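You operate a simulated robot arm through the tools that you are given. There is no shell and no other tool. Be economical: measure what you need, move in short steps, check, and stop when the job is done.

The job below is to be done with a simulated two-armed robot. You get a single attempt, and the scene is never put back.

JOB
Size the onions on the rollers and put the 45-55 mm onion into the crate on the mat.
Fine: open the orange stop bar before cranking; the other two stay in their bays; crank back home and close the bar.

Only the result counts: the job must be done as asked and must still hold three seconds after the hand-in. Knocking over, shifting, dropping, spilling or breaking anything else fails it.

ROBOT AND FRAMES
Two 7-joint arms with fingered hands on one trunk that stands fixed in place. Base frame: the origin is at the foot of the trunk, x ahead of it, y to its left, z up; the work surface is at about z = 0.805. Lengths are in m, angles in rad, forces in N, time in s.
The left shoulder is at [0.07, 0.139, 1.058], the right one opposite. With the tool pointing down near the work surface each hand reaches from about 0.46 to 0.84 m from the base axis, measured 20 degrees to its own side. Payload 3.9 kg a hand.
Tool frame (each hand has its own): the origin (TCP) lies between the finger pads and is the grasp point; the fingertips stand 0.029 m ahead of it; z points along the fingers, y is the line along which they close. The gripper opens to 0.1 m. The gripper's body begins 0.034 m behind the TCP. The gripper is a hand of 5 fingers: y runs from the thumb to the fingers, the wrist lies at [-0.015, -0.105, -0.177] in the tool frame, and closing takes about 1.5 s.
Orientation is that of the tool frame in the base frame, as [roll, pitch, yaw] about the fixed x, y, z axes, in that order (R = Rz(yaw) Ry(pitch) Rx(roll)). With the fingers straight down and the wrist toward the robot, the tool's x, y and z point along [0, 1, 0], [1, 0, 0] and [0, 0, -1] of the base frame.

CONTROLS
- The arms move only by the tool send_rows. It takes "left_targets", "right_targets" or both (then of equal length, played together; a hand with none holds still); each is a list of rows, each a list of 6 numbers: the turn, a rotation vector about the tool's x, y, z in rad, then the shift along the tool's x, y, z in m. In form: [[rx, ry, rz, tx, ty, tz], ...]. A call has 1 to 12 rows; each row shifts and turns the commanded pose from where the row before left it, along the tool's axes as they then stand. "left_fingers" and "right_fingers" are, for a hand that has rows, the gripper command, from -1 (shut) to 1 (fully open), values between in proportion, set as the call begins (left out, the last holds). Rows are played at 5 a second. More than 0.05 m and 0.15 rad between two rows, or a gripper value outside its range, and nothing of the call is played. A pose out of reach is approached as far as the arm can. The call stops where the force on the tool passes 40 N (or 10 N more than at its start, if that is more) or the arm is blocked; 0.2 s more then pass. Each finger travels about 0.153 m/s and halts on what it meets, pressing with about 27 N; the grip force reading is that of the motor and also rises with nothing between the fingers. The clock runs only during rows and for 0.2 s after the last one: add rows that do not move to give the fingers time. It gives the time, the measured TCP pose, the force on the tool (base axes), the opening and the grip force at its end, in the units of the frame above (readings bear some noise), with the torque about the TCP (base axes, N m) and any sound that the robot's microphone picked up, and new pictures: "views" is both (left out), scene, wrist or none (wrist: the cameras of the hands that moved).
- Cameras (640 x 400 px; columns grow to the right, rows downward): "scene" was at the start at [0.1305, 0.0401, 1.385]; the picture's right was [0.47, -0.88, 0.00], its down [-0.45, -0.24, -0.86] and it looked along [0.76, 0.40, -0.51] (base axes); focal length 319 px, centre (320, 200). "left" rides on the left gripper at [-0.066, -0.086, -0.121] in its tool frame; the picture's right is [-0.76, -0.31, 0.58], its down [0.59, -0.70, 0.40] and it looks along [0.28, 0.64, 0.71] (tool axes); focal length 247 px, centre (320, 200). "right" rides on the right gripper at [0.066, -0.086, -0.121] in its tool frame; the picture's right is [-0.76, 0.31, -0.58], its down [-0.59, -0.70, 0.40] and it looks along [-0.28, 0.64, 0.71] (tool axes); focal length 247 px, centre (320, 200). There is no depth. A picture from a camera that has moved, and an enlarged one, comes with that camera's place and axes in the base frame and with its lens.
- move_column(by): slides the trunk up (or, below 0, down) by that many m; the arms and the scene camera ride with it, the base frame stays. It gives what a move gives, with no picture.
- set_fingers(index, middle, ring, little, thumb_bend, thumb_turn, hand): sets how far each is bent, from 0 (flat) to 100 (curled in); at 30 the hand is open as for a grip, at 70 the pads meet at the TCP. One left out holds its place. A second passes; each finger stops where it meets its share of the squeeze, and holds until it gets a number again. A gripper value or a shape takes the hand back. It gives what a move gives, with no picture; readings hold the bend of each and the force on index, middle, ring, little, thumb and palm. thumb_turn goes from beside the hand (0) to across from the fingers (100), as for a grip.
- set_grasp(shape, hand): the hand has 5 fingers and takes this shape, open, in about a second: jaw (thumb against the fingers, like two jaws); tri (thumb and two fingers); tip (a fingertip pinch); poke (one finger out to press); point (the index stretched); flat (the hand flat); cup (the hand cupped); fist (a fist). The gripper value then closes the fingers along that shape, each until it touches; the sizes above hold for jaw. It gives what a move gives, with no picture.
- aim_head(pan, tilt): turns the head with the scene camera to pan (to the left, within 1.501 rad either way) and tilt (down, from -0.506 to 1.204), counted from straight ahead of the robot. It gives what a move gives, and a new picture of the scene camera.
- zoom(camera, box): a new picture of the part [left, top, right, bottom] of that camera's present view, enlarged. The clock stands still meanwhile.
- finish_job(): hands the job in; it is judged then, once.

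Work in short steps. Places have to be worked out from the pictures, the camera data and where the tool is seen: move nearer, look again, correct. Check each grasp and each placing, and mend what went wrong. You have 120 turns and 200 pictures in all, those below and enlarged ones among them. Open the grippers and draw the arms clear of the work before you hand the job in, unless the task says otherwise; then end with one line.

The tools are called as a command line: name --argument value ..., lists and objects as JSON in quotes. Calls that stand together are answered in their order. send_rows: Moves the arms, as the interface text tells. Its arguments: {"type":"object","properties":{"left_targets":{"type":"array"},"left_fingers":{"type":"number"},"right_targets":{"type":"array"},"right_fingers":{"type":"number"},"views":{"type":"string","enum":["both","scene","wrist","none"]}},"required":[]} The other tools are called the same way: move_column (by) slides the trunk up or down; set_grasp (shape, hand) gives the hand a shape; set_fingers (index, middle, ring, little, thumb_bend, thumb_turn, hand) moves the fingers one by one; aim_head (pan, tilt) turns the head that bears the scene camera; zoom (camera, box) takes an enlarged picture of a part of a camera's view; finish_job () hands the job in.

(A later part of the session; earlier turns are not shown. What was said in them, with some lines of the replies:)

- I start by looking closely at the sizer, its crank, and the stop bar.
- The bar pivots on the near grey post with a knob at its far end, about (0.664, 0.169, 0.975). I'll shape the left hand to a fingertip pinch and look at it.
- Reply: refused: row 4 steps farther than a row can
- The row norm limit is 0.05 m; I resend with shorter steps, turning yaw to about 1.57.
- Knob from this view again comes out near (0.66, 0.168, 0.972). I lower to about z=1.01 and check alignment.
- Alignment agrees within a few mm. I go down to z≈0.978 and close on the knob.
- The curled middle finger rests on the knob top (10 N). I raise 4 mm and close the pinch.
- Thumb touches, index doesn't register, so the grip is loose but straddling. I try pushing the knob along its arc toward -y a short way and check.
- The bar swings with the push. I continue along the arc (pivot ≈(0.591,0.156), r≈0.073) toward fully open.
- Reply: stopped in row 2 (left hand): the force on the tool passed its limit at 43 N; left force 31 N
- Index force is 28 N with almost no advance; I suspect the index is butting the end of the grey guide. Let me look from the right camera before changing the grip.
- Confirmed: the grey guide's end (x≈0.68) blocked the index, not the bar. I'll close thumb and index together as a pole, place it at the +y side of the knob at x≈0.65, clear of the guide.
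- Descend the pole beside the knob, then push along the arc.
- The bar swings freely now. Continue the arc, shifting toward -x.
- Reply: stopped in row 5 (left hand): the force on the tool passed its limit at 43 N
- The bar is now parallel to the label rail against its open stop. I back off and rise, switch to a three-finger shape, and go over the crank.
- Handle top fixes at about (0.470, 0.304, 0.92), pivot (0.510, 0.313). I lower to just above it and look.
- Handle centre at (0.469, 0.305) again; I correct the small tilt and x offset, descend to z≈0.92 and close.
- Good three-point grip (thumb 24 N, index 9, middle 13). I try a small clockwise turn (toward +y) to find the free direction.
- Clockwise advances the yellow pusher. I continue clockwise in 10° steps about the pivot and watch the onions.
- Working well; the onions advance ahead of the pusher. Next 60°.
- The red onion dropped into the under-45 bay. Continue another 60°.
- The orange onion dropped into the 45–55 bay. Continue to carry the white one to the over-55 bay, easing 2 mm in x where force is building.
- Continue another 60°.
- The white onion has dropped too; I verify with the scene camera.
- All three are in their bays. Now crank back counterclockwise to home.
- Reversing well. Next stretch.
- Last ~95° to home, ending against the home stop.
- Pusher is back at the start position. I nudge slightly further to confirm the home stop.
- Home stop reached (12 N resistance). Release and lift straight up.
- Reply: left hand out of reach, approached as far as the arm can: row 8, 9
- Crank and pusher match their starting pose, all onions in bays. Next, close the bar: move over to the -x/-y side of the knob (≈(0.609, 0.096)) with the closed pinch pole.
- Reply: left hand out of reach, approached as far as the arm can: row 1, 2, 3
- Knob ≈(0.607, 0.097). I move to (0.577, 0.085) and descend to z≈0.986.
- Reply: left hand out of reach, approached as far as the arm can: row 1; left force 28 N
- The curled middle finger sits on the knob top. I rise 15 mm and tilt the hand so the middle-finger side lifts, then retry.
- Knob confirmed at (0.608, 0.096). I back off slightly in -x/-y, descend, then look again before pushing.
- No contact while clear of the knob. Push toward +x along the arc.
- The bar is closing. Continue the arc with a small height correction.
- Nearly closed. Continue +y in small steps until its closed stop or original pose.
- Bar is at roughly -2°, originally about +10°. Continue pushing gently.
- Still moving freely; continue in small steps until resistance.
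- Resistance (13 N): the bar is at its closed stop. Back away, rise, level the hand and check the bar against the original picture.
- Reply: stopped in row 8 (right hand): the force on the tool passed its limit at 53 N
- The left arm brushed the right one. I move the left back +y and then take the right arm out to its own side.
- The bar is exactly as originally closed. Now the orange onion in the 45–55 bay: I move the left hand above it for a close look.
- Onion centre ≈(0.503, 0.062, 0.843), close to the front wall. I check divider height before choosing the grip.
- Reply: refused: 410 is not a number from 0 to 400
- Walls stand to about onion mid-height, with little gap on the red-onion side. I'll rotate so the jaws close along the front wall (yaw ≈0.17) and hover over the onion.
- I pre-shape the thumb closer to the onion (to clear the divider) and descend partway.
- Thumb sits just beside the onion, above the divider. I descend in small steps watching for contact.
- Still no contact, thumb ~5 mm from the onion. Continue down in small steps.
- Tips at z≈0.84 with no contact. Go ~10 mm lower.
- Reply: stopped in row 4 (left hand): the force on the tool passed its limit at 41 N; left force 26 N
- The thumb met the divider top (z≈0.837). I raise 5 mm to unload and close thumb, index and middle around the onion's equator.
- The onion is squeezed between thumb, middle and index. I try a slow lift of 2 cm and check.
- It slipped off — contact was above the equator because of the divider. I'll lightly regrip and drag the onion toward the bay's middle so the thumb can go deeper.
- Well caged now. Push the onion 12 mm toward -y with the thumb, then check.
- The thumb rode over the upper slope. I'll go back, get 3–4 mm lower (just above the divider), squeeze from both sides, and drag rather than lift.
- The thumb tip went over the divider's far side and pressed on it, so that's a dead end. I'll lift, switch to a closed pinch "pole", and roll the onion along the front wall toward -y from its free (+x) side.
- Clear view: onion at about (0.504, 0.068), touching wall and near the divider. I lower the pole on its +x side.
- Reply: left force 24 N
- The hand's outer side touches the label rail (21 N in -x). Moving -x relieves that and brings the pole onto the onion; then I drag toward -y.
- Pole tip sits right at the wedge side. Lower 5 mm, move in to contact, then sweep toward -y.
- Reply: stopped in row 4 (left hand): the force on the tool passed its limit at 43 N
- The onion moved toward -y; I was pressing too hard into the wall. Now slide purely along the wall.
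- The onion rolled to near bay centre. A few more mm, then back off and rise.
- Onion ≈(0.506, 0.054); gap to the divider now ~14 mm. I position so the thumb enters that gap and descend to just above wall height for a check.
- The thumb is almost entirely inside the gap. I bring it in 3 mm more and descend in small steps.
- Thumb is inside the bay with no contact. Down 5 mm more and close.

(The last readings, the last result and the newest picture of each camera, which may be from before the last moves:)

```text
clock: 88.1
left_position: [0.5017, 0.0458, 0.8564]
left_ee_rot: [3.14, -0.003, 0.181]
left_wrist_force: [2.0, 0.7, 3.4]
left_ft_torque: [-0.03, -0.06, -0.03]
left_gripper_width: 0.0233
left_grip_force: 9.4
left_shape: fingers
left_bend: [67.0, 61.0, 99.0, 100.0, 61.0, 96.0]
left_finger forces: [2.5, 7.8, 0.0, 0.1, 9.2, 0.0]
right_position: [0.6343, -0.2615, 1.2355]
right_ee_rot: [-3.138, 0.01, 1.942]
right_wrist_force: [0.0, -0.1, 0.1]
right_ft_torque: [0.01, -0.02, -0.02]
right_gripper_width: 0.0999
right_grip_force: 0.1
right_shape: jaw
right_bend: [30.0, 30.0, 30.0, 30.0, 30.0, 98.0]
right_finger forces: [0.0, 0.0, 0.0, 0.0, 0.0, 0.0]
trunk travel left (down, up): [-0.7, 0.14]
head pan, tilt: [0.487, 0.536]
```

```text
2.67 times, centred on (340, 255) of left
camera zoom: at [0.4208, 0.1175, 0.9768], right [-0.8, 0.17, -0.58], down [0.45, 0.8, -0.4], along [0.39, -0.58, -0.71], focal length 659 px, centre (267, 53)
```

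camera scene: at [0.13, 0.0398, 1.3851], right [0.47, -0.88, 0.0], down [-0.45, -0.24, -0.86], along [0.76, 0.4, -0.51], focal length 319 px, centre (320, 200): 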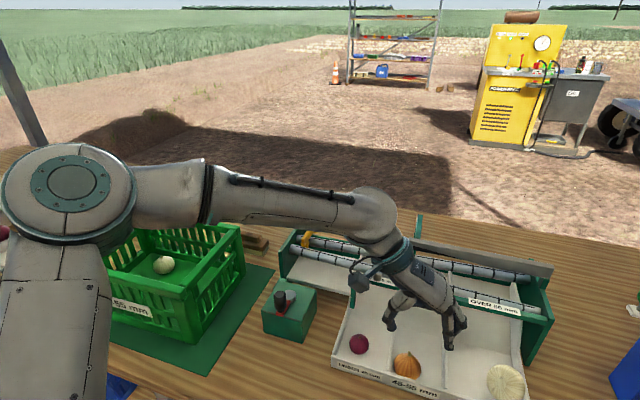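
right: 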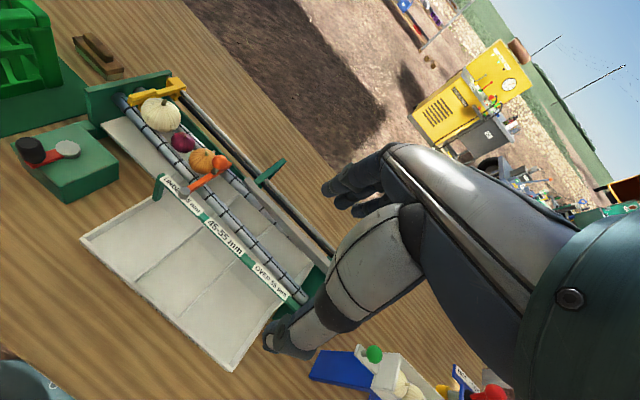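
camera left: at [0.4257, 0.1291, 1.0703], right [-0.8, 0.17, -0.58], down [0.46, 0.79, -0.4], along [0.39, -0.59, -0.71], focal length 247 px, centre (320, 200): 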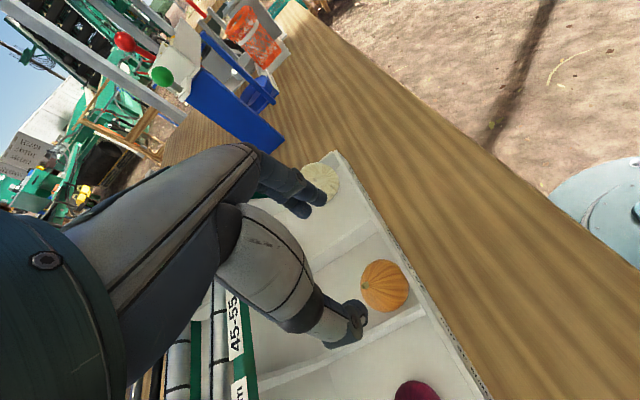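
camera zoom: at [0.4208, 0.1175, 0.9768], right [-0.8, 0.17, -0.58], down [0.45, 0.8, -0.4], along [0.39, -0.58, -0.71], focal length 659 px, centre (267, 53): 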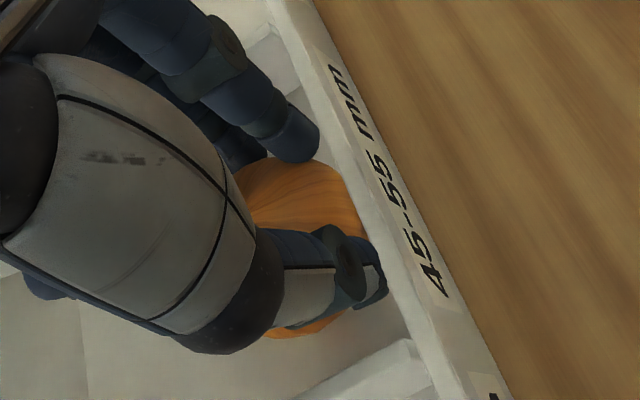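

The fingers are slightly in front of the onion's centre (index barely loaded). I open a bit, shift ~6 mm in +x and close again.

set_fingers --hand "left" --thumb_bend 48 --index 50 --middle 50

send_rows --left_targets '[[0, 0, 0, 0.004, 0, 0], [0, 0, 0, 0.003, 0, 0.002], [0, 0, 0, 0, 0, 0]]' --views "none"

zoom --camera "scene" --box '[350, 310, 478, 390]'

set_fingers --hand "left" --thumb_bend 80 --index 80 --middle 80

zoom --camera "scene" --box '[350, 310, 478, 390]'

zoom --camera "left" --box '[220, 180, 460, 330]'

```text
clock: 89.1
left_position: [0.5014, 0.0448, 0.8554]
left_ee_rot: [3.14, 0.001, 0.179]
left_wrist_force: [1.0, 0.0, 1.1]
left_ft_torque: [0.01, -0.03, 0.01]
left_gripper_width: 0.0526
left_grip_force: 0.1
left_shape: fingers
left_bend: [50.0, 50.0, 99.0, 100.0, 48.0, 97.0]
left_finger forces: [0.0, 0.0, 0.0, 0.1, 0.1, 0.1]
right_position: [0.6336, -0.2591, 1.2362]
right_ee_rot: [-3.139, 0.012, 1.943]
right_wrist_force: [0.0, 0.2, 0.0]
right_ft_torque: [-0.02, -0.01, 0.03]
right_gripper_width: 0.0998
right_grip_force: 0.0
right_shape: jaw
right_bend: [30.0, 30.0, 30.0, 30.0, 30.0, 98.0]
right_finger forces: [0.0, 0.0, 0.0, 0.0, 0.0, 0.0]
trunk travel left (down, up): [-0.7, 0.14]
head pan, tilt: [0.487, 0.536]
```

```text
clock: 89.9
left_position: [0.5095, 0.0467, 0.8543]
left_ee_rot: [3.138, -0.001, 0.179]
left_wrist_force: [-0.2, -0.3, 0.8]
left_ft_torque: [-0.01, 0.05, -0.02]
left_gripper_width: 0.0526
left_grip_force: 0.2
left_shape: fingers
left_bend: [50.0, 50.0, 99.0, 100.0, 48.0, 97.0]
left_finger forces: [0.1, 0.0, 0.0, 0.0, 0.1, 0.1]
right_position: [0.6345, -0.2594, 1.2346]
right_ee_rot: [-3.137, 0.008, 1.944]
right_wrist_force: [0.3, 0.6, -0.1]
right_ft_torque: [0.0, -0.02, -0.04]
right_gripper_width: 0.0998
right_grip_force: 0.0
right_shape: jaw
right_bend: [30.0, 30.0, 30.0, 30.0, 30.0, 98.0]
right_finger forces: [0.0, 0.0, 0.1, 0.0, 0.1, 0.0]
trunk travel left (down, up): [-0.7, 0.14]
head pan, tilt: [0.487, 0.536]
```

```text
5.00 times, centred on (414, 350) of scene
camera zoom: at [0.1304, 0.0401, 1.385], right [0.47, -0.88, 0.0], down [-0.45, -0.24, -0.86], along [0.76, 0.4, -0.51], focal length 1596 px, centre (-150, -550)
```

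zoom: 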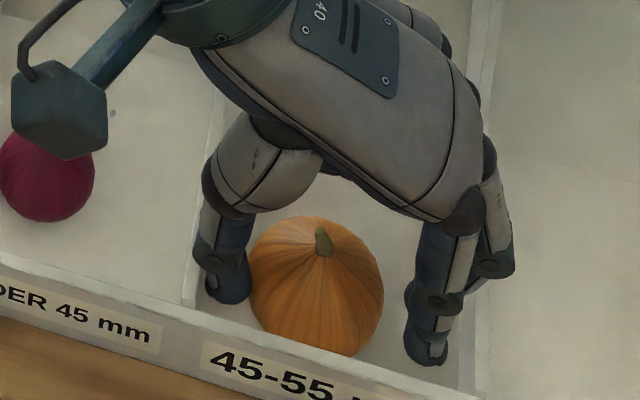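

```text
clock: 90.9
left_position: [0.508, 0.0474, 0.8534]
left_ee_rot: [3.14, 0.001, 0.18]
left_wrist_force: [0.3, -1.6, 1.2]
left_ft_torque: [-0.04, 0.0, -0.01]
left_gripper_width: 0.0331
left_grip_force: 19.3
left_shape: fingers
left_bend: [75.0, 61.0, 99.0, 100.0, 56.0, 95.0]
left_finger forces: [9.6, 9.1, 0.1, 0.0, 18.8, 0.1]
right_position: [0.6337, -0.2607, 1.235]
right_ee_rot: [-3.138, 0.009, 1.94]
right_wrist_force: [0.3, 0.3, -0.4]
right_ft_torque: [0.0, -0.05, -0.02]
right_gripper_width: 0.0999
right_grip_force: 0.0
right_shape: jaw
right_bend: [30.0, 30.0, 30.0, 30.0, 30.0, 98.0]
right_finger forces: [0.0, 0.0, 0.0, 0.0, 0.0, 0.0]
trunk travel left (down, up): [-0.7, 0.14]
head pan, tilt: [0.487, 0.536]
```

```text
5.00 times, centred on (414, 350) of scene
camera zoom: at [0.1304, 0.0398, 1.385], right [0.47, -0.88, 0.0], down [-0.45, -0.24, -0.86], along [0.76, 0.4, -0.51], focal length 1596 px, centre (-150, -550)
```

zoom: 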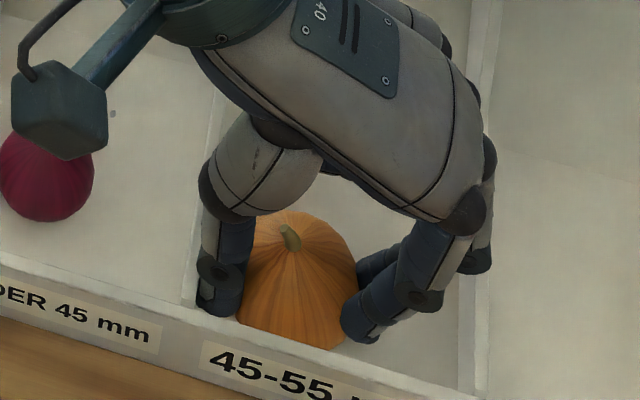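

```text
2.67 times, centred on (340, 255) of left
camera zoom: at [0.4277, 0.1186, 0.9747], right [-0.8, 0.17, -0.58], down [0.45, 0.8, -0.4], along [0.39, -0.58, -0.71], focal length 659 px, centre (267, 53)
```

zoom: 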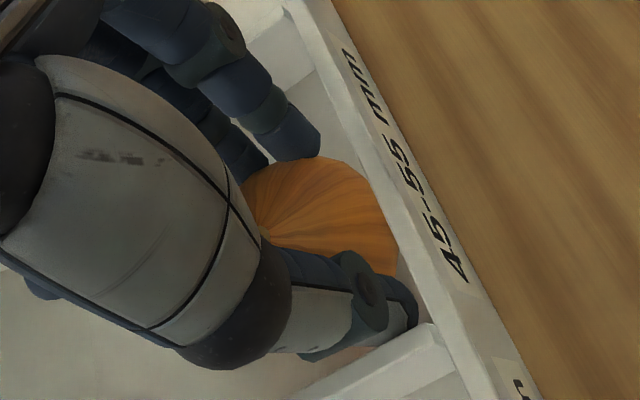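

Balanced three-point grip (thumb 19 N, index and middle ~9 N each). Lift slowly.

send_rows --left_targets '[[0, 0, 0, 0, 0, -0.005], [0, 0, 0, 0, 0, -0.007], [0, 0, 0, 0, 0, -0.01], [0, 0, 0, 0, 0, -0.012], [0, 0, 0, 0, 0, 0]]' --views "none"

zoom --camera "scene" --box '[350, 300, 478, 380]'

```text
clock: 92.1
left_position: [0.5087, 0.0475, 0.8876]
left_ee_rot: [3.14, 0.0, 0.179]
left_wrist_force: [0.6, -0.3, -0.2]
left_ft_torque: [0.01, 0.0, 0.01]
left_gripper_width: 0.033
left_grip_force: 16.7
left_shape: fingers
left_bend: [75.0, 61.0, 99.0, 100.0, 56.0, 95.0]
left_finger forces: [9.0, 7.9, 0.1, 0.1, 16.5, 0.0]
right_position: [0.6336, -0.2594, 1.236]
right_ee_rot: [-3.138, 0.011, 1.943]
right_wrist_force: [-0.1, 0.7, -0.6]
right_ft_torque: [0.01, 0.02, 0.0]
right_gripper_width: 0.0998
right_grip_force: 0.1
right_shape: jaw
right_bend: [30.0, 30.0, 30.0, 30.0, 30.0, 98.0]
right_finger forces: [0.1, 0.0, 0.0, 0.1, 0.0, 0.0]
trunk travel left (down, up): [-0.7, 0.14]
head pan, tilt: [0.487, 0.536]
```

```text
5.00 times, centred on (414, 340) of scene
camera zoom: at [0.1308, 0.0402, 1.385], right [0.47, -0.88, 0.0], down [-0.45, -0.24, -0.86], along [0.76, 0.4, -0.51], focal length 1596 px, centre (-150, -500)
```

zoom: 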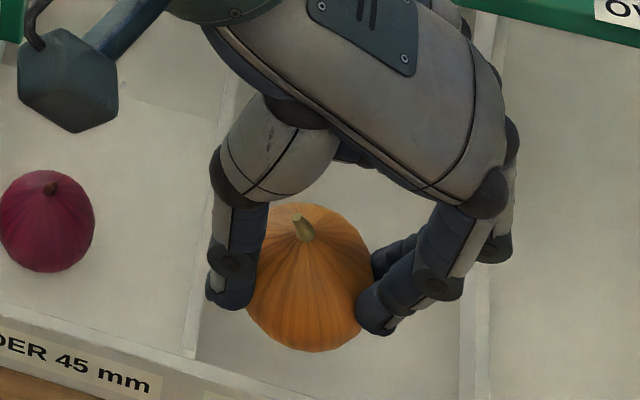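

The onion is held. Lift further and look at the crate.

send_rows --left_targets '[[0, 0, 0, 0, 0, -0.03], [0, 0, 0, 0, 0, -0.03], [0, 0, 0, 0, 0, -0.03], [0, 0, 0, 0, 0, -0.03], [0, 0, 0, 0, 0, 0]]' --views "scene"

zoom --camera "scene" --box '[40, 190, 296, 350]'

```text
clock: 93.3
left_position: [0.5102, 0.0464, 1.0077]
left_ee_rot: [3.139, 0.0, 0.179]
left_wrist_force: [0.7, -0.7, -0.6]
left_ft_torque: [0.01, 0.0, 0.0]
left_gripper_width: 0.033
left_grip_force: 17.1
left_shape: fingers
left_bend: [75.0, 61.0, 99.0, 100.0, 56.0, 95.0]
left_finger forces: [8.7, 8.0, 0.0, 0.0, 16.3, 0.1]
right_position: [0.6338, -0.2598, 1.235]
right_ee_rot: [-3.139, 0.01, 1.942]
right_wrist_force: [0.2, -0.1, 0.4]
right_ft_torque: [-0.01, -0.01, -0.02]
right_gripper_width: 0.1002
right_grip_force: 0.1
right_shape: jaw
right_bend: [30.0, 30.0, 30.0, 30.0, 30.0, 98.0]
right_finger forces: [0.0, 0.0, 0.0, 0.1, 0.0, 0.0]
trunk travel left (down, up): [-0.7, 0.14]
head pan, tilt: [0.487, 0.536]
camera scene: at [0.131, 0.0403, 1.385], right [0.47, -0.88, 0.0], down [-0.45, -0.24, -0.86], along [0.76, 0.4, -0.51], focal length 319 px, centre (320, 200)
```

scene: 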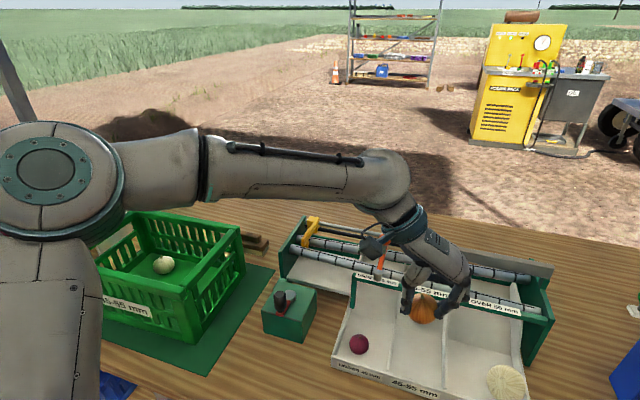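

```text
2.50 times, centred on (168, 270) of scene
camera zoom: at [0.131, 0.0403, 1.385], right [0.47, -0.88, 0.0], down [-0.45, -0.24, -0.86], along [0.76, 0.4, -0.51], focal length 798 px, centre (700, 25)
```

zoom: 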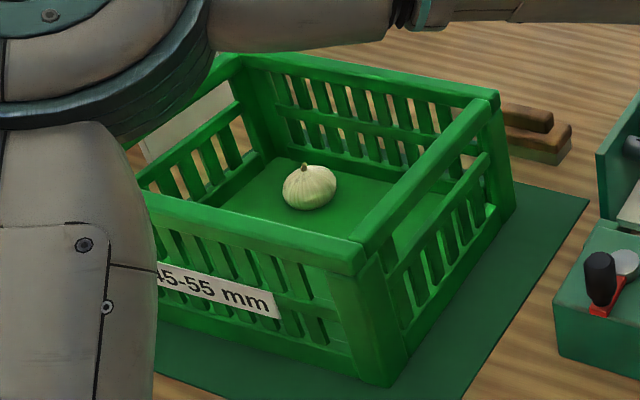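

Crate rim is at z≈0.93, spanning roughly x 0.38–0.57, y 0.47–0.77, and already holds a pale onion near (0.487, 0.677). I'll carry the onion to about (0.46, 0.565), first half of the way now.

send_rows --left_targets '[[0, 0, 0, 0.0036, -0.02, -0.006], [0, 0, 0, 0.0036, -0.035, -0.004], [0, 0, 0, 0.0036, -0.043, 0], [0, 0, 0, 0.0036, -0.043, 0], [0, 0, 0, 0.0036, -0.043, 0], [0, 0, 0, 0.0036, -0.043, 0], [0, 0, 0, 0.0036, -0.025, 0], [0, 0, 0, 0, 0, 0]]' --views "scene"

```text
clock: 95.1
left_position: [0.4877, 0.3014, 1.0178]
left_ee_rot: [3.141, -0.001, 0.18]
left_wrist_force: [0.1, -0.7, 0.1]
left_ft_torque: [-0.01, 0.02, -0.01]
left_gripper_width: 0.0329
left_grip_force: 16.3
left_shape: fingers
left_bend: [75.0, 61.0, 99.0, 100.0, 56.0, 94.0]
left_finger forces: [8.5, 8.0, 0.0, 0.0, 16.2, 0.1]
right_position: [0.634, -0.2588, 1.235]
right_ee_rot: [-3.137, 0.01, 1.945]
right_wrist_force: [0.0, -0.8, -0.2]
right_ft_torque: [0.0, -0.03, 0.02]
right_gripper_width: 0.0998
right_grip_force: 0.0
right_shape: jaw
right_bend: [30.0, 30.0, 30.0, 30.0, 30.0, 98.0]
right_finger forces: [0.0, 0.0, 0.0, 0.0, 0.1, 0.1]
trunk travel left (down, up): [-0.7, 0.14]
head pan, tilt: [0.487, 0.536]
camera scene: at [0.1306, 0.0397, 1.385], right [0.47, -0.88, 0.0], down [-0.45, -0.24, -0.86], along [0.76, 0.4, -0.51], focal length 319 px, centre (320, 200)
```

scene: 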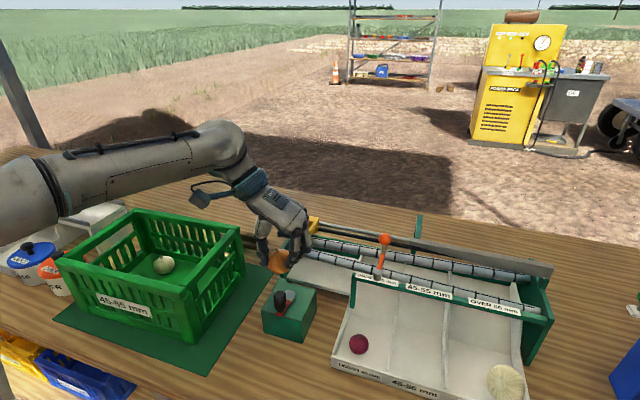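

Carry on to above the crate.

send_rows --left_targets '[[0, 0, 0, 0.003, -0.025, -0.004], [0, 0, 0, 0.003, -0.042, -0.004], [0, 0, 0, 0.003, -0.042, 0], [0, 0, 0, 0.003, -0.042, 0], [0, 0, 0, 0.003, -0.042, 0], [0, 0, 0, 0.003, -0.042, 0], [0, 0, 0, 0.003, -0.029, 0], [0, 0, 0, 0, 0, 0]]'

zoom --camera "scene" --box '[40, 190, 296, 350]'

```text
clock: 96.9
left_position: [0.4625, 0.563, 1.0242]
left_ee_rot: [3.14, -0.001, 0.177]
left_wrist_force: [0.0, 0.3, -0.5]
left_ft_torque: [0.0, 0.01, -0.02]
left_gripper_width: 0.0327
left_grip_force: 17.0
left_shape: fingers
left_bend: [75.0, 62.0, 99.0, 100.0, 56.0, 94.0]
left_finger forces: [8.1, 8.1, 0.0, 0.0, 15.9, 0.0]
right_position: [0.6314, -0.2581, 1.2359]
right_ee_rot: [-3.139, 0.01, 1.944]
right_wrist_force: [-0.9, -1.2, 0.1]
right_ft_torque: [0.0, 0.02, 0.01]
right_gripper_width: 0.0999
right_grip_force: 0.1
right_shape: jaw
right_bend: [30.0, 30.0, 30.0, 30.0, 30.0, 98.0]
right_finger forces: [0.0, 0.0, 0.1, 0.0, 0.1, 0.0]
trunk travel left (down, up): [-0.7, 0.14]
head pan, tilt: [0.487, 0.536]
camera scene: at [0.1299, 0.0399, 1.3851], right [0.47, -0.88, 0.0], down [-0.45, -0.24, -0.86], along [0.76, 0.4, -0.51], focal length 319 px, centre (320, 200)
camera left: at [0.3808, 0.6336, 1.1449], right [-0.8, 0.17, -0.58], down [0.45, 0.8, -0.4], along [0.39, -0.58, -0.71], focal length 247 px, centre (320, 200)
```

scene: 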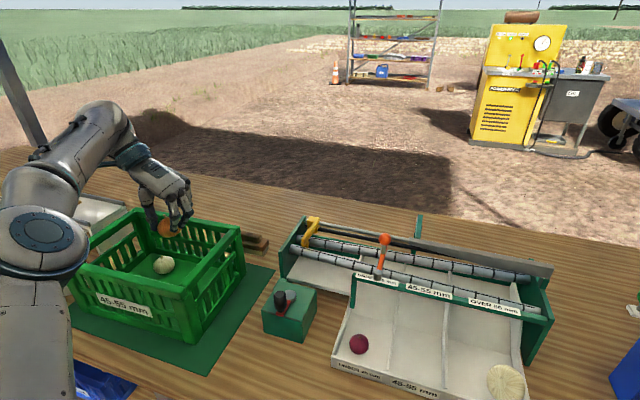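
left: 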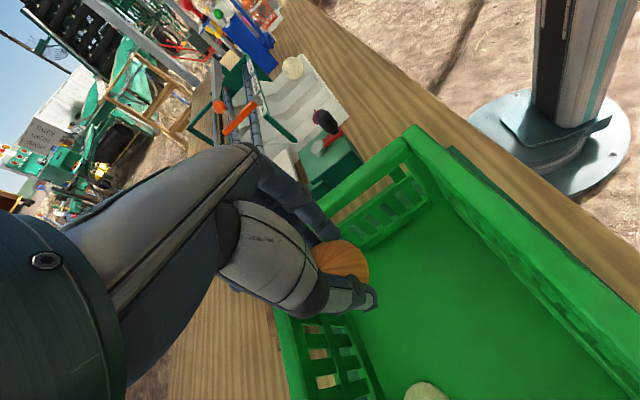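

```text
2.50 times, centred on (168, 270) of scene
camera zoom: at [0.1299, 0.0399, 1.3851], right [0.47, -0.88, 0.0], down [-0.45, -0.24, -0.86], along [0.76, 0.4, -0.51], focal length 798 px, centre (700, 25)
```

zoom: 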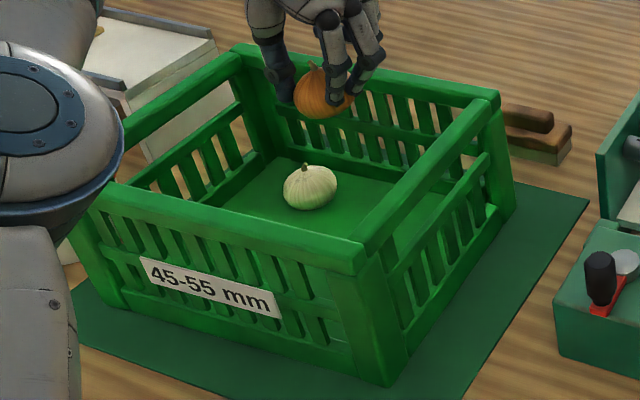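

Over the crate. I shift slightly to the clear area and descend, slowing near the floor.

send_rows --left_targets '[[0, 0, 0, -0.019, 0.005, 0], [0, 0, 0, 0, 0, 0.03], [0, 0, 0, 0, 0, 0.03], [0, 0, 0, 0, 0, 0.03], [0, 0, 0, 0, 0, 0.03], [0, 0, 0, 0, 0, 0.015], [0, 0, 0, 0, 0, 0]]' --views "wrist"

zoom --camera "scene" --box '[40, 190, 296, 350]'

```text
clock: 98.5
left_position: [0.4449, 0.5551, 0.8879]
left_ee_rot: [3.14, 0.001, 0.181]
left_wrist_force: [-1.0, -0.7, -0.7]
left_ft_torque: [-0.03, 0.0, -0.02]
left_gripper_width: 0.0329
left_grip_force: 16.2
left_shape: fingers
left_bend: [75.0, 62.0, 99.0, 100.0, 56.0, 94.0]
left_finger forces: [8.0, 8.1, 0.0, 0.0, 15.9, 0.0]
right_position: [0.6341, -0.2595, 1.2358]
right_ee_rot: [-3.138, 0.01, 1.943]
right_wrist_force: [0.0, 0.3, 0.7]
right_ft_torque: [0.0, -0.03, 0.01]
right_gripper_width: 0.1
right_grip_force: 0.0
right_shape: jaw
right_bend: [30.0, 30.0, 30.0, 30.0, 30.0, 98.0]
right_finger forces: [0.0, 0.1, 0.1, 0.0, 0.0, 0.1]
trunk travel left (down, up): [-0.7, 0.14]
head pan, tilt: [0.487, 0.536]
camera left: at [0.3634, 0.6266, 1.0095], right [-0.8, 0.17, -0.58], down [0.45, 0.8, -0.4], along [0.39, -0.58, -0.71], focal length 247 px, centre (320, 200)
```

left: 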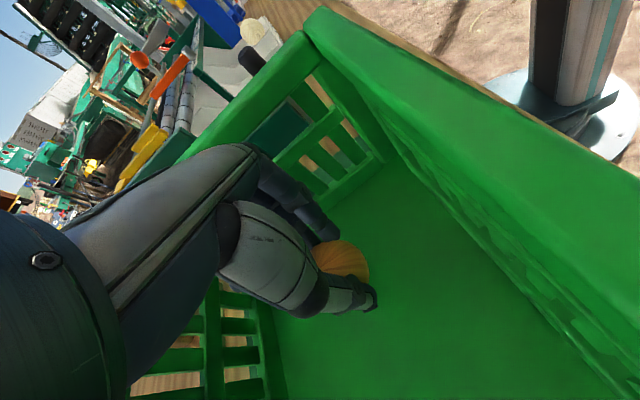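

```text
2.50 times, centred on (168, 270) of scene
camera zoom: at [0.1307, 0.0402, 1.385], right [0.47, -0.88, 0.0], down [-0.45, -0.24, -0.86], along [0.76, 0.4, -0.51], focal length 798 px, centre (700, 25)
```

zoom: 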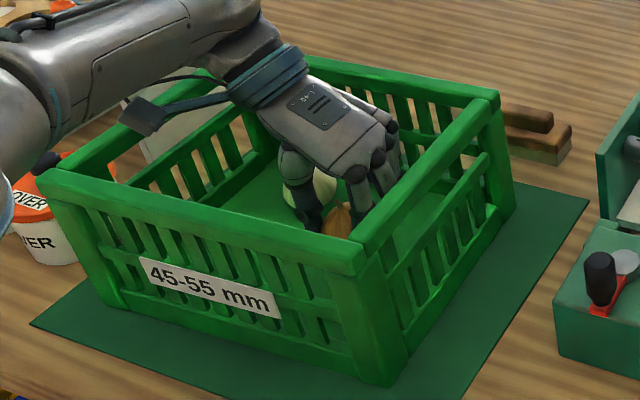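

Good clearance. Slow final descent until the onion touches the floor.

send_rows --left_targets '[[0, 0, 0, 0, 0, 0.01], [0, 0, 0, 0, 0, 0.008], [0, 0, 0, 0, 0, 0.005], [0, 0, 0, 0, 0, 0]]' --views "none"

zoom --camera "scene" --box '[110, 220, 238, 300]'

```text
clock: 99.5
left_position: [0.4455, 0.5542, 0.8661]
left_ee_rot: [3.14, -0.001, 0.182]
left_wrist_force: [0.4, 0.3, -0.6]
left_ft_torque: [0.0, 0.01, 0.01]
left_gripper_width: 0.0326
left_grip_force: 15.6
left_shape: fingers
left_bend: [75.0, 62.0, 99.0, 100.0, 56.0, 94.0]
left_finger forces: [8.0, 8.0, 0.1, 0.0, 15.9, 0.0]
right_position: [0.6333, -0.2592, 1.2342]
right_ee_rot: [-3.138, 0.013, 1.942]
right_wrist_force: [1.2, -0.1, 1.0]
right_ft_torque: [-0.03, 0.02, -0.03]
right_gripper_width: 0.0999
right_grip_force: 0.0
right_shape: jaw
right_bend: [30.0, 30.0, 30.0, 30.0, 30.0, 98.0]
right_finger forces: [0.2, 0.1, 0.0, 0.0, 0.0, 0.0]
trunk travel left (down, up): [-0.7, 0.14]
head pan, tilt: [0.487, 0.536]
```

```text
5.00 times, centred on (174, 260) of scene
camera zoom: at [0.1305, 0.0402, 1.385], right [0.47, -0.88, 0.0], down [-0.45, -0.24, -0.86], along [0.76, 0.4, -0.51], focal length 1596 px, centre (1050, -100)
```

zoom: 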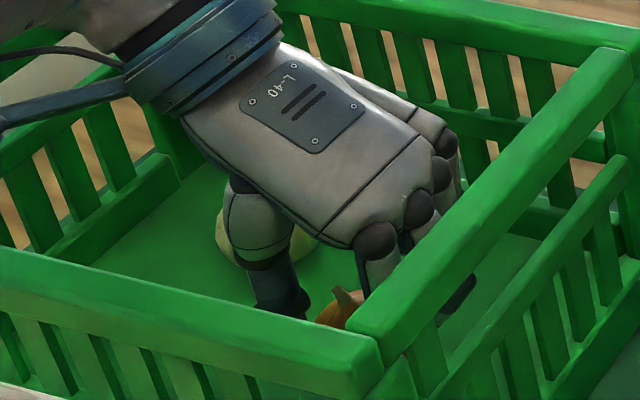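

No contact yet; go down further in 4 mm steps.

send_rows --left_targets '[[0, 0, 0, 0, 0, 0.004], [0, 0, 0, 0, 0, 0.003], [0, 0, 0, 0, 0, 0.003], [0, 0, 0, 0, 0, 0]]' --views "none"

```text
clock: 100.5
left_position: [0.4439, 0.552, 0.8591]
left_ee_rot: [3.141, -0.004, 0.18]
left_wrist_force: [-2.0, -1.4, 15.5]
left_ft_torque: [0.22, 0.06, 0.03]
left_gripper_width: 0.0329
left_grip_force: 19.4
left_shape: fingers
left_bend: [76.0, 75.0, 99.0, 100.0, 56.0, 94.0]
left_finger forces: [9.0, 11.6, 0.0, 0.0, 18.4, 0.0]
right_position: [0.6315, -0.26, 1.2354]
right_ee_rot: [-3.14, 0.009, 1.943]
right_wrist_force: [0.3, 0.0, -0.2]
right_ft_torque: [-0.01, 0.02, 0.0]
right_gripper_width: 0.0999
right_grip_force: 0.0
right_shape: jaw
right_bend: [30.0, 30.0, 30.0, 30.0, 30.0, 98.0]
right_finger forces: [0.0, 0.0, 0.0, 0.0, 0.1, 0.0]
trunk travel left (down, up): [-0.7, 0.14]
head pan, tilt: [0.487, 0.536]
```

Contact (15 N). Ease up 2 mm, open the fingers, and lift straight out.

send_rows --left_targets '[[0, 0, 0, 0, 0, -0.003], [0, 0, 0, 0, 0, 0]]' --views "none"

set_fingers --hand "left" --thumb_bend 42 --index 42 --middle 42

send_rows --left_targets '[[0, 0, 0, 0, 0, 0], [0, 0, 0, 0, 0, -0.01], [0, 0, 0, 0, 0, -0.03], [0, 0, 0, 0, 0, -0.04], [0, 0, 0, 0, 0, -0.04], [0, 0, 0, 0, 0, -0.04], [0, 0, 0, 0, 0, 0]]'

zoom --camera "scene" --box '[40, 190, 296, 350]'

```text
clock: 101.1
left_position: [0.4443, 0.5544, 0.8607]
left_ee_rot: [-3.141, -0.001, 0.179]
left_wrist_force: [0.5, -1.8, 6.5]
left_ft_torque: [0.0, -0.04, -0.01]
left_gripper_width: 0.0328
left_grip_force: 17.8
left_shape: fingers
left_bend: [76.0, 75.0, 99.0, 100.0, 56.0, 94.0]
left_finger forces: [8.5, 11.4, 0.1, 0.0, 15.5, 0.0]
right_position: [0.6321, -0.2609, 1.2354]
right_ee_rot: [-3.139, 0.01, 1.943]
right_wrist_force: [0.1, 0.3, 0.2]
right_ft_torque: [0.01, -0.01, 0.02]
right_gripper_width: 0.1
right_grip_force: 0.0
right_shape: jaw
right_bend: [30.0, 30.0, 30.0, 30.0, 30.0, 98.0]
right_finger forces: [0.0, 0.0, 0.0, 0.1, 0.0, 0.1]
trunk travel left (down, up): [-0.7, 0.14]
head pan, tilt: [0.487, 0.536]
```

```text
clock: 102.1
left_position: [0.4436, 0.5545, 0.8603]
left_ee_rot: [3.139, 0.001, 0.18]
left_wrist_force: [-0.4, -0.4, 0.5]
left_ft_torque: [-0.01, 0.01, 0.02]
left_gripper_width: 0.0695
left_grip_force: 0.1
left_shape: fingers
left_bend: [42.0, 42.0, 99.0, 100.0, 42.0, 97.0]
left_finger forces: [0.1, 0.1, 0.0, 0.0, 0.0, 0.1]
right_position: [0.6326, -0.2594, 1.2359]
right_ee_rot: [-3.137, 0.011, 1.943]
right_wrist_force: [-0.7, -0.6, -0.8]
right_ft_torque: [0.0, -0.01, 0.03]
right_gripper_width: 0.1
right_grip_force: 0.0
right_shape: jaw
right_bend: [30.0, 30.0, 30.0, 30.0, 30.0, 98.0]
right_finger forces: [0.0, 0.0, 0.0, 0.0, 0.0, 0.1]
trunk travel left (down, up): [-0.7, 0.14]
head pan, tilt: [0.487, 0.536]
```

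```text
clock: 103.7
left_position: [0.4449, 0.556, 1.0165]
left_ee_rot: [3.14, 0.001, 0.178]
left_wrist_force: [-0.2, 0.5, 0.0]
left_ft_torque: [0.01, 0.01, 0.01]
left_gripper_width: 0.0697
left_grip_force: 0.0
left_shape: fingers
left_bend: [42.0, 42.0, 99.0, 100.0, 42.0, 98.0]
left_finger forces: [0.0, 0.0, 0.0, 0.1, 0.0, 0.0]
right_position: [0.6341, -0.2588, 1.2359]
right_ee_rot: [-3.137, 0.012, 1.942]
right_wrist_force: [-0.6, -0.4, -1.6]
right_ft_torque: [-0.01, 0.0, -0.01]
right_gripper_width: 0.1001
right_grip_force: 0.1
right_shape: jaw
right_bend: [30.0, 30.0, 30.0, 30.0, 30.0, 98.0]
right_finger forces: [0.0, 0.1, 0.0, 0.0, 0.0, 0.0]
trunk travel left (down, up): [-0.7, 0.14]
head pan, tilt: [0.487, 0.536]
camera scene: at [0.1307, 0.0408, 1.385], right [0.47, -0.88, 0.0], down [-0.45, -0.24, -0.86], along [0.76, 0.4, -0.51], focal length 319 px, centre (320, 200)
camera left: at [0.3635, 0.6273, 1.1383], right [-0.8, 0.17, -0.58], down [0.45, 0.8, -0.4], along [0.39, -0.58, -0.71], focal length 247 px, centre (320, 200)
```

scene: 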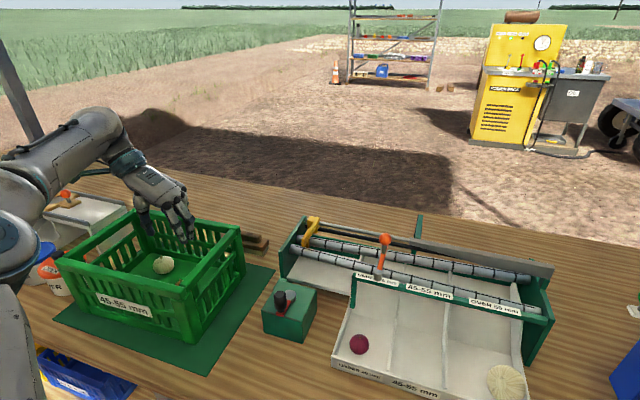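
left: 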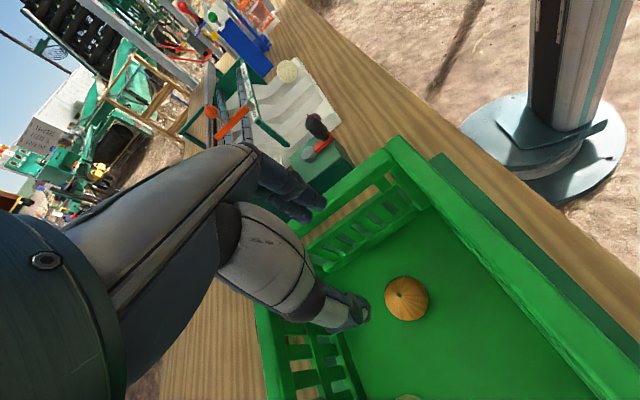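

```text
2.50 times, centred on (168, 270) of scene
camera zoom: at [0.1307, 0.0408, 1.385], right [0.47, -0.88, 0.0], down [-0.45, -0.24, -0.86], along [0.76, 0.4, -0.51], focal length 798 px, centre (700, 25)
```

zoom: 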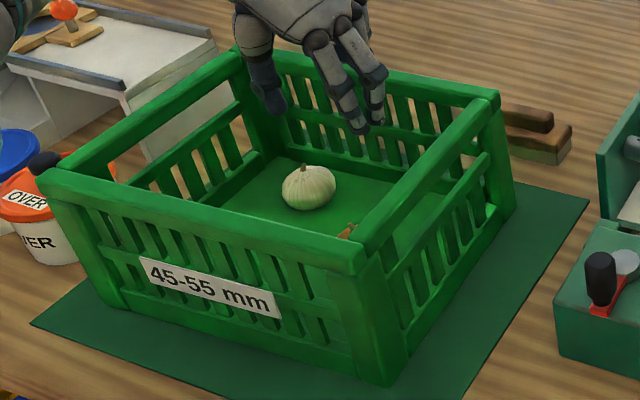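

The onion sits in the crate, the other one undisturbed. I raise the hand clear, open it and turn back toward its initial pose.

send_rows --left_targets '[[0, 0, 0, 0, 0, -0.04], [0, 0, 0, 0, 0, -0.04], [0, 0, -0.14, 0, 0, -0.03], [0, 0, -0.14, 0, 0, -0.03], [0, 0, -0.14, 0, 0, -0.02], [0, 0, -0.14, 0, 0, -0.02], [0, 0, -0.14, 0, 0, 0], [0, 0, -0.14, 0, 0, 0], [0, 0, -0.14, 0, 0, 0], [0, 0, -0.14, 0, 0, 0]]' --views "none"

set_grasp --hand "left" --shape "jaw"

aim_head --pan 0.6 --tilt 0.75

```text
clock: 105.9
left_position: [0.444, 0.5554, 1.2009]
left_ee_rot: [3.141, 0.001, 1.303]
left_wrist_force: [-0.1, 0.7, 0.7]
left_ft_torque: [0.0, 0.01, -0.01]
left_gripper_width: 0.0699
left_grip_force: 0.0
left_shape: fingers
left_bend: [42.0, 42.0, 99.0, 100.0, 42.0, 98.0]
left_finger forces: [0.1, 0.0, 0.0, 0.0, 0.0, 0.0]
right_position: [0.6338, -0.2605, 1.2349]
right_ee_rot: [-3.138, 0.011, 1.942]
right_wrist_force: [0.6, -0.1, -0.3]
right_ft_torque: [-0.01, 0.0, -0.01]
right_gripper_width: 0.1
right_grip_force: 0.0
right_shape: jaw
right_bend: [30.0, 30.0, 30.0, 30.0, 30.0, 98.0]
right_finger forces: [0.1, 0.0, 0.0, 0.0, 0.0, 0.0]
trunk travel left (down, up): [-0.7, 0.14]
head pan, tilt: [0.487, 0.536]
```

```text
clock: 106.8
left_position: [0.4446, 0.5557, 1.1994]
left_ee_rot: [-3.141, 0.002, 1.299]
left_wrist_force: [-0.5, 0.0, 0.4]
left_ft_torque: [-0.01, 0.01, 0.02]
left_gripper_width: 0.0999
left_grip_force: 0.1
left_shape: jaw
left_bend: [30.0, 30.0, 30.0, 30.0, 30.0, 98.0]
left_finger forces: [0.0, 0.0, 0.0, 0.0, 0.0, 0.0]
right_position: [0.6331, -0.26, 1.235]
right_ee_rot: [-3.138, 0.008, 1.943]
right_wrist_force: [1.3, -0.4, -0.6]
right_ft_torque: [0.0, -0.01, 0.01]
right_gripper_width: 0.1
right_grip_force: 0.0
right_shape: jaw
right_bend: [30.0, 30.0, 30.0, 30.0, 30.0, 98.0]
right_finger forces: [0.1, 0.0, 0.0, 0.0, 0.1, 0.1]
trunk travel left (down, up): [-0.7, 0.14]
head pan, tilt: [0.487, 0.536]
```

```text
clock: 107.5
left_position: [0.4452, 0.5553, 1.1994]
left_ee_rot: [3.14, 0.0, 1.298]
left_wrist_force: [-0.2, 0.1, 0.2]
left_ft_torque: [0.03, 0.01, -0.01]
left_gripper_width: 0.0998
left_grip_force: 0.0
left_shape: jaw
left_bend: [30.0, 30.0, 30.0, 30.0, 30.0, 98.0]
left_finger forces: [0.0, 0.1, 0.0, 0.0, 0.1, 0.0]
right_position: [0.6335, -0.2586, 1.2344]
right_ee_rot: [-3.139, 0.01, 1.942]
right_wrist_force: [-0.9, -0.7, -0.6]
right_ft_torque: [0.0, -0.02, 0.0]
right_gripper_width: 0.0998
right_grip_force: 0.0
right_shape: jaw
right_bend: [30.0, 30.0, 30.0, 30.0, 30.0, 98.0]
right_finger forces: [0.0, 0.0, 0.0, 0.0, 0.1, 0.0]
trunk travel left (down, up): [-0.7, 0.14]
head pan, tilt: [0.6, 0.75]
camera scene: at [0.1192, 0.0447, 1.3664], right [0.56, -0.83, 0.0], down [-0.56, -0.38, -0.73], along [0.6, 0.41, -0.68], focal length 319 px, centre (320, 200)
```

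scene: 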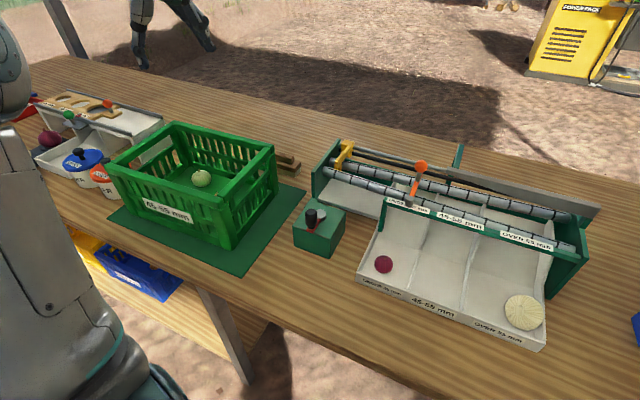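

Final state: the crank and pusher are home, the bar is closed, the red and white onions are in their bays, and the orange onion is in the crate. Both arms are clear, so I hand in.

finish_job

```text
The job is handed in.
```

The orange 45–55 mm onion is in the crate. The red one is in the under-45 bay and the white one in the over-55 bay. The crank is back home and the orange stop bar is closed.
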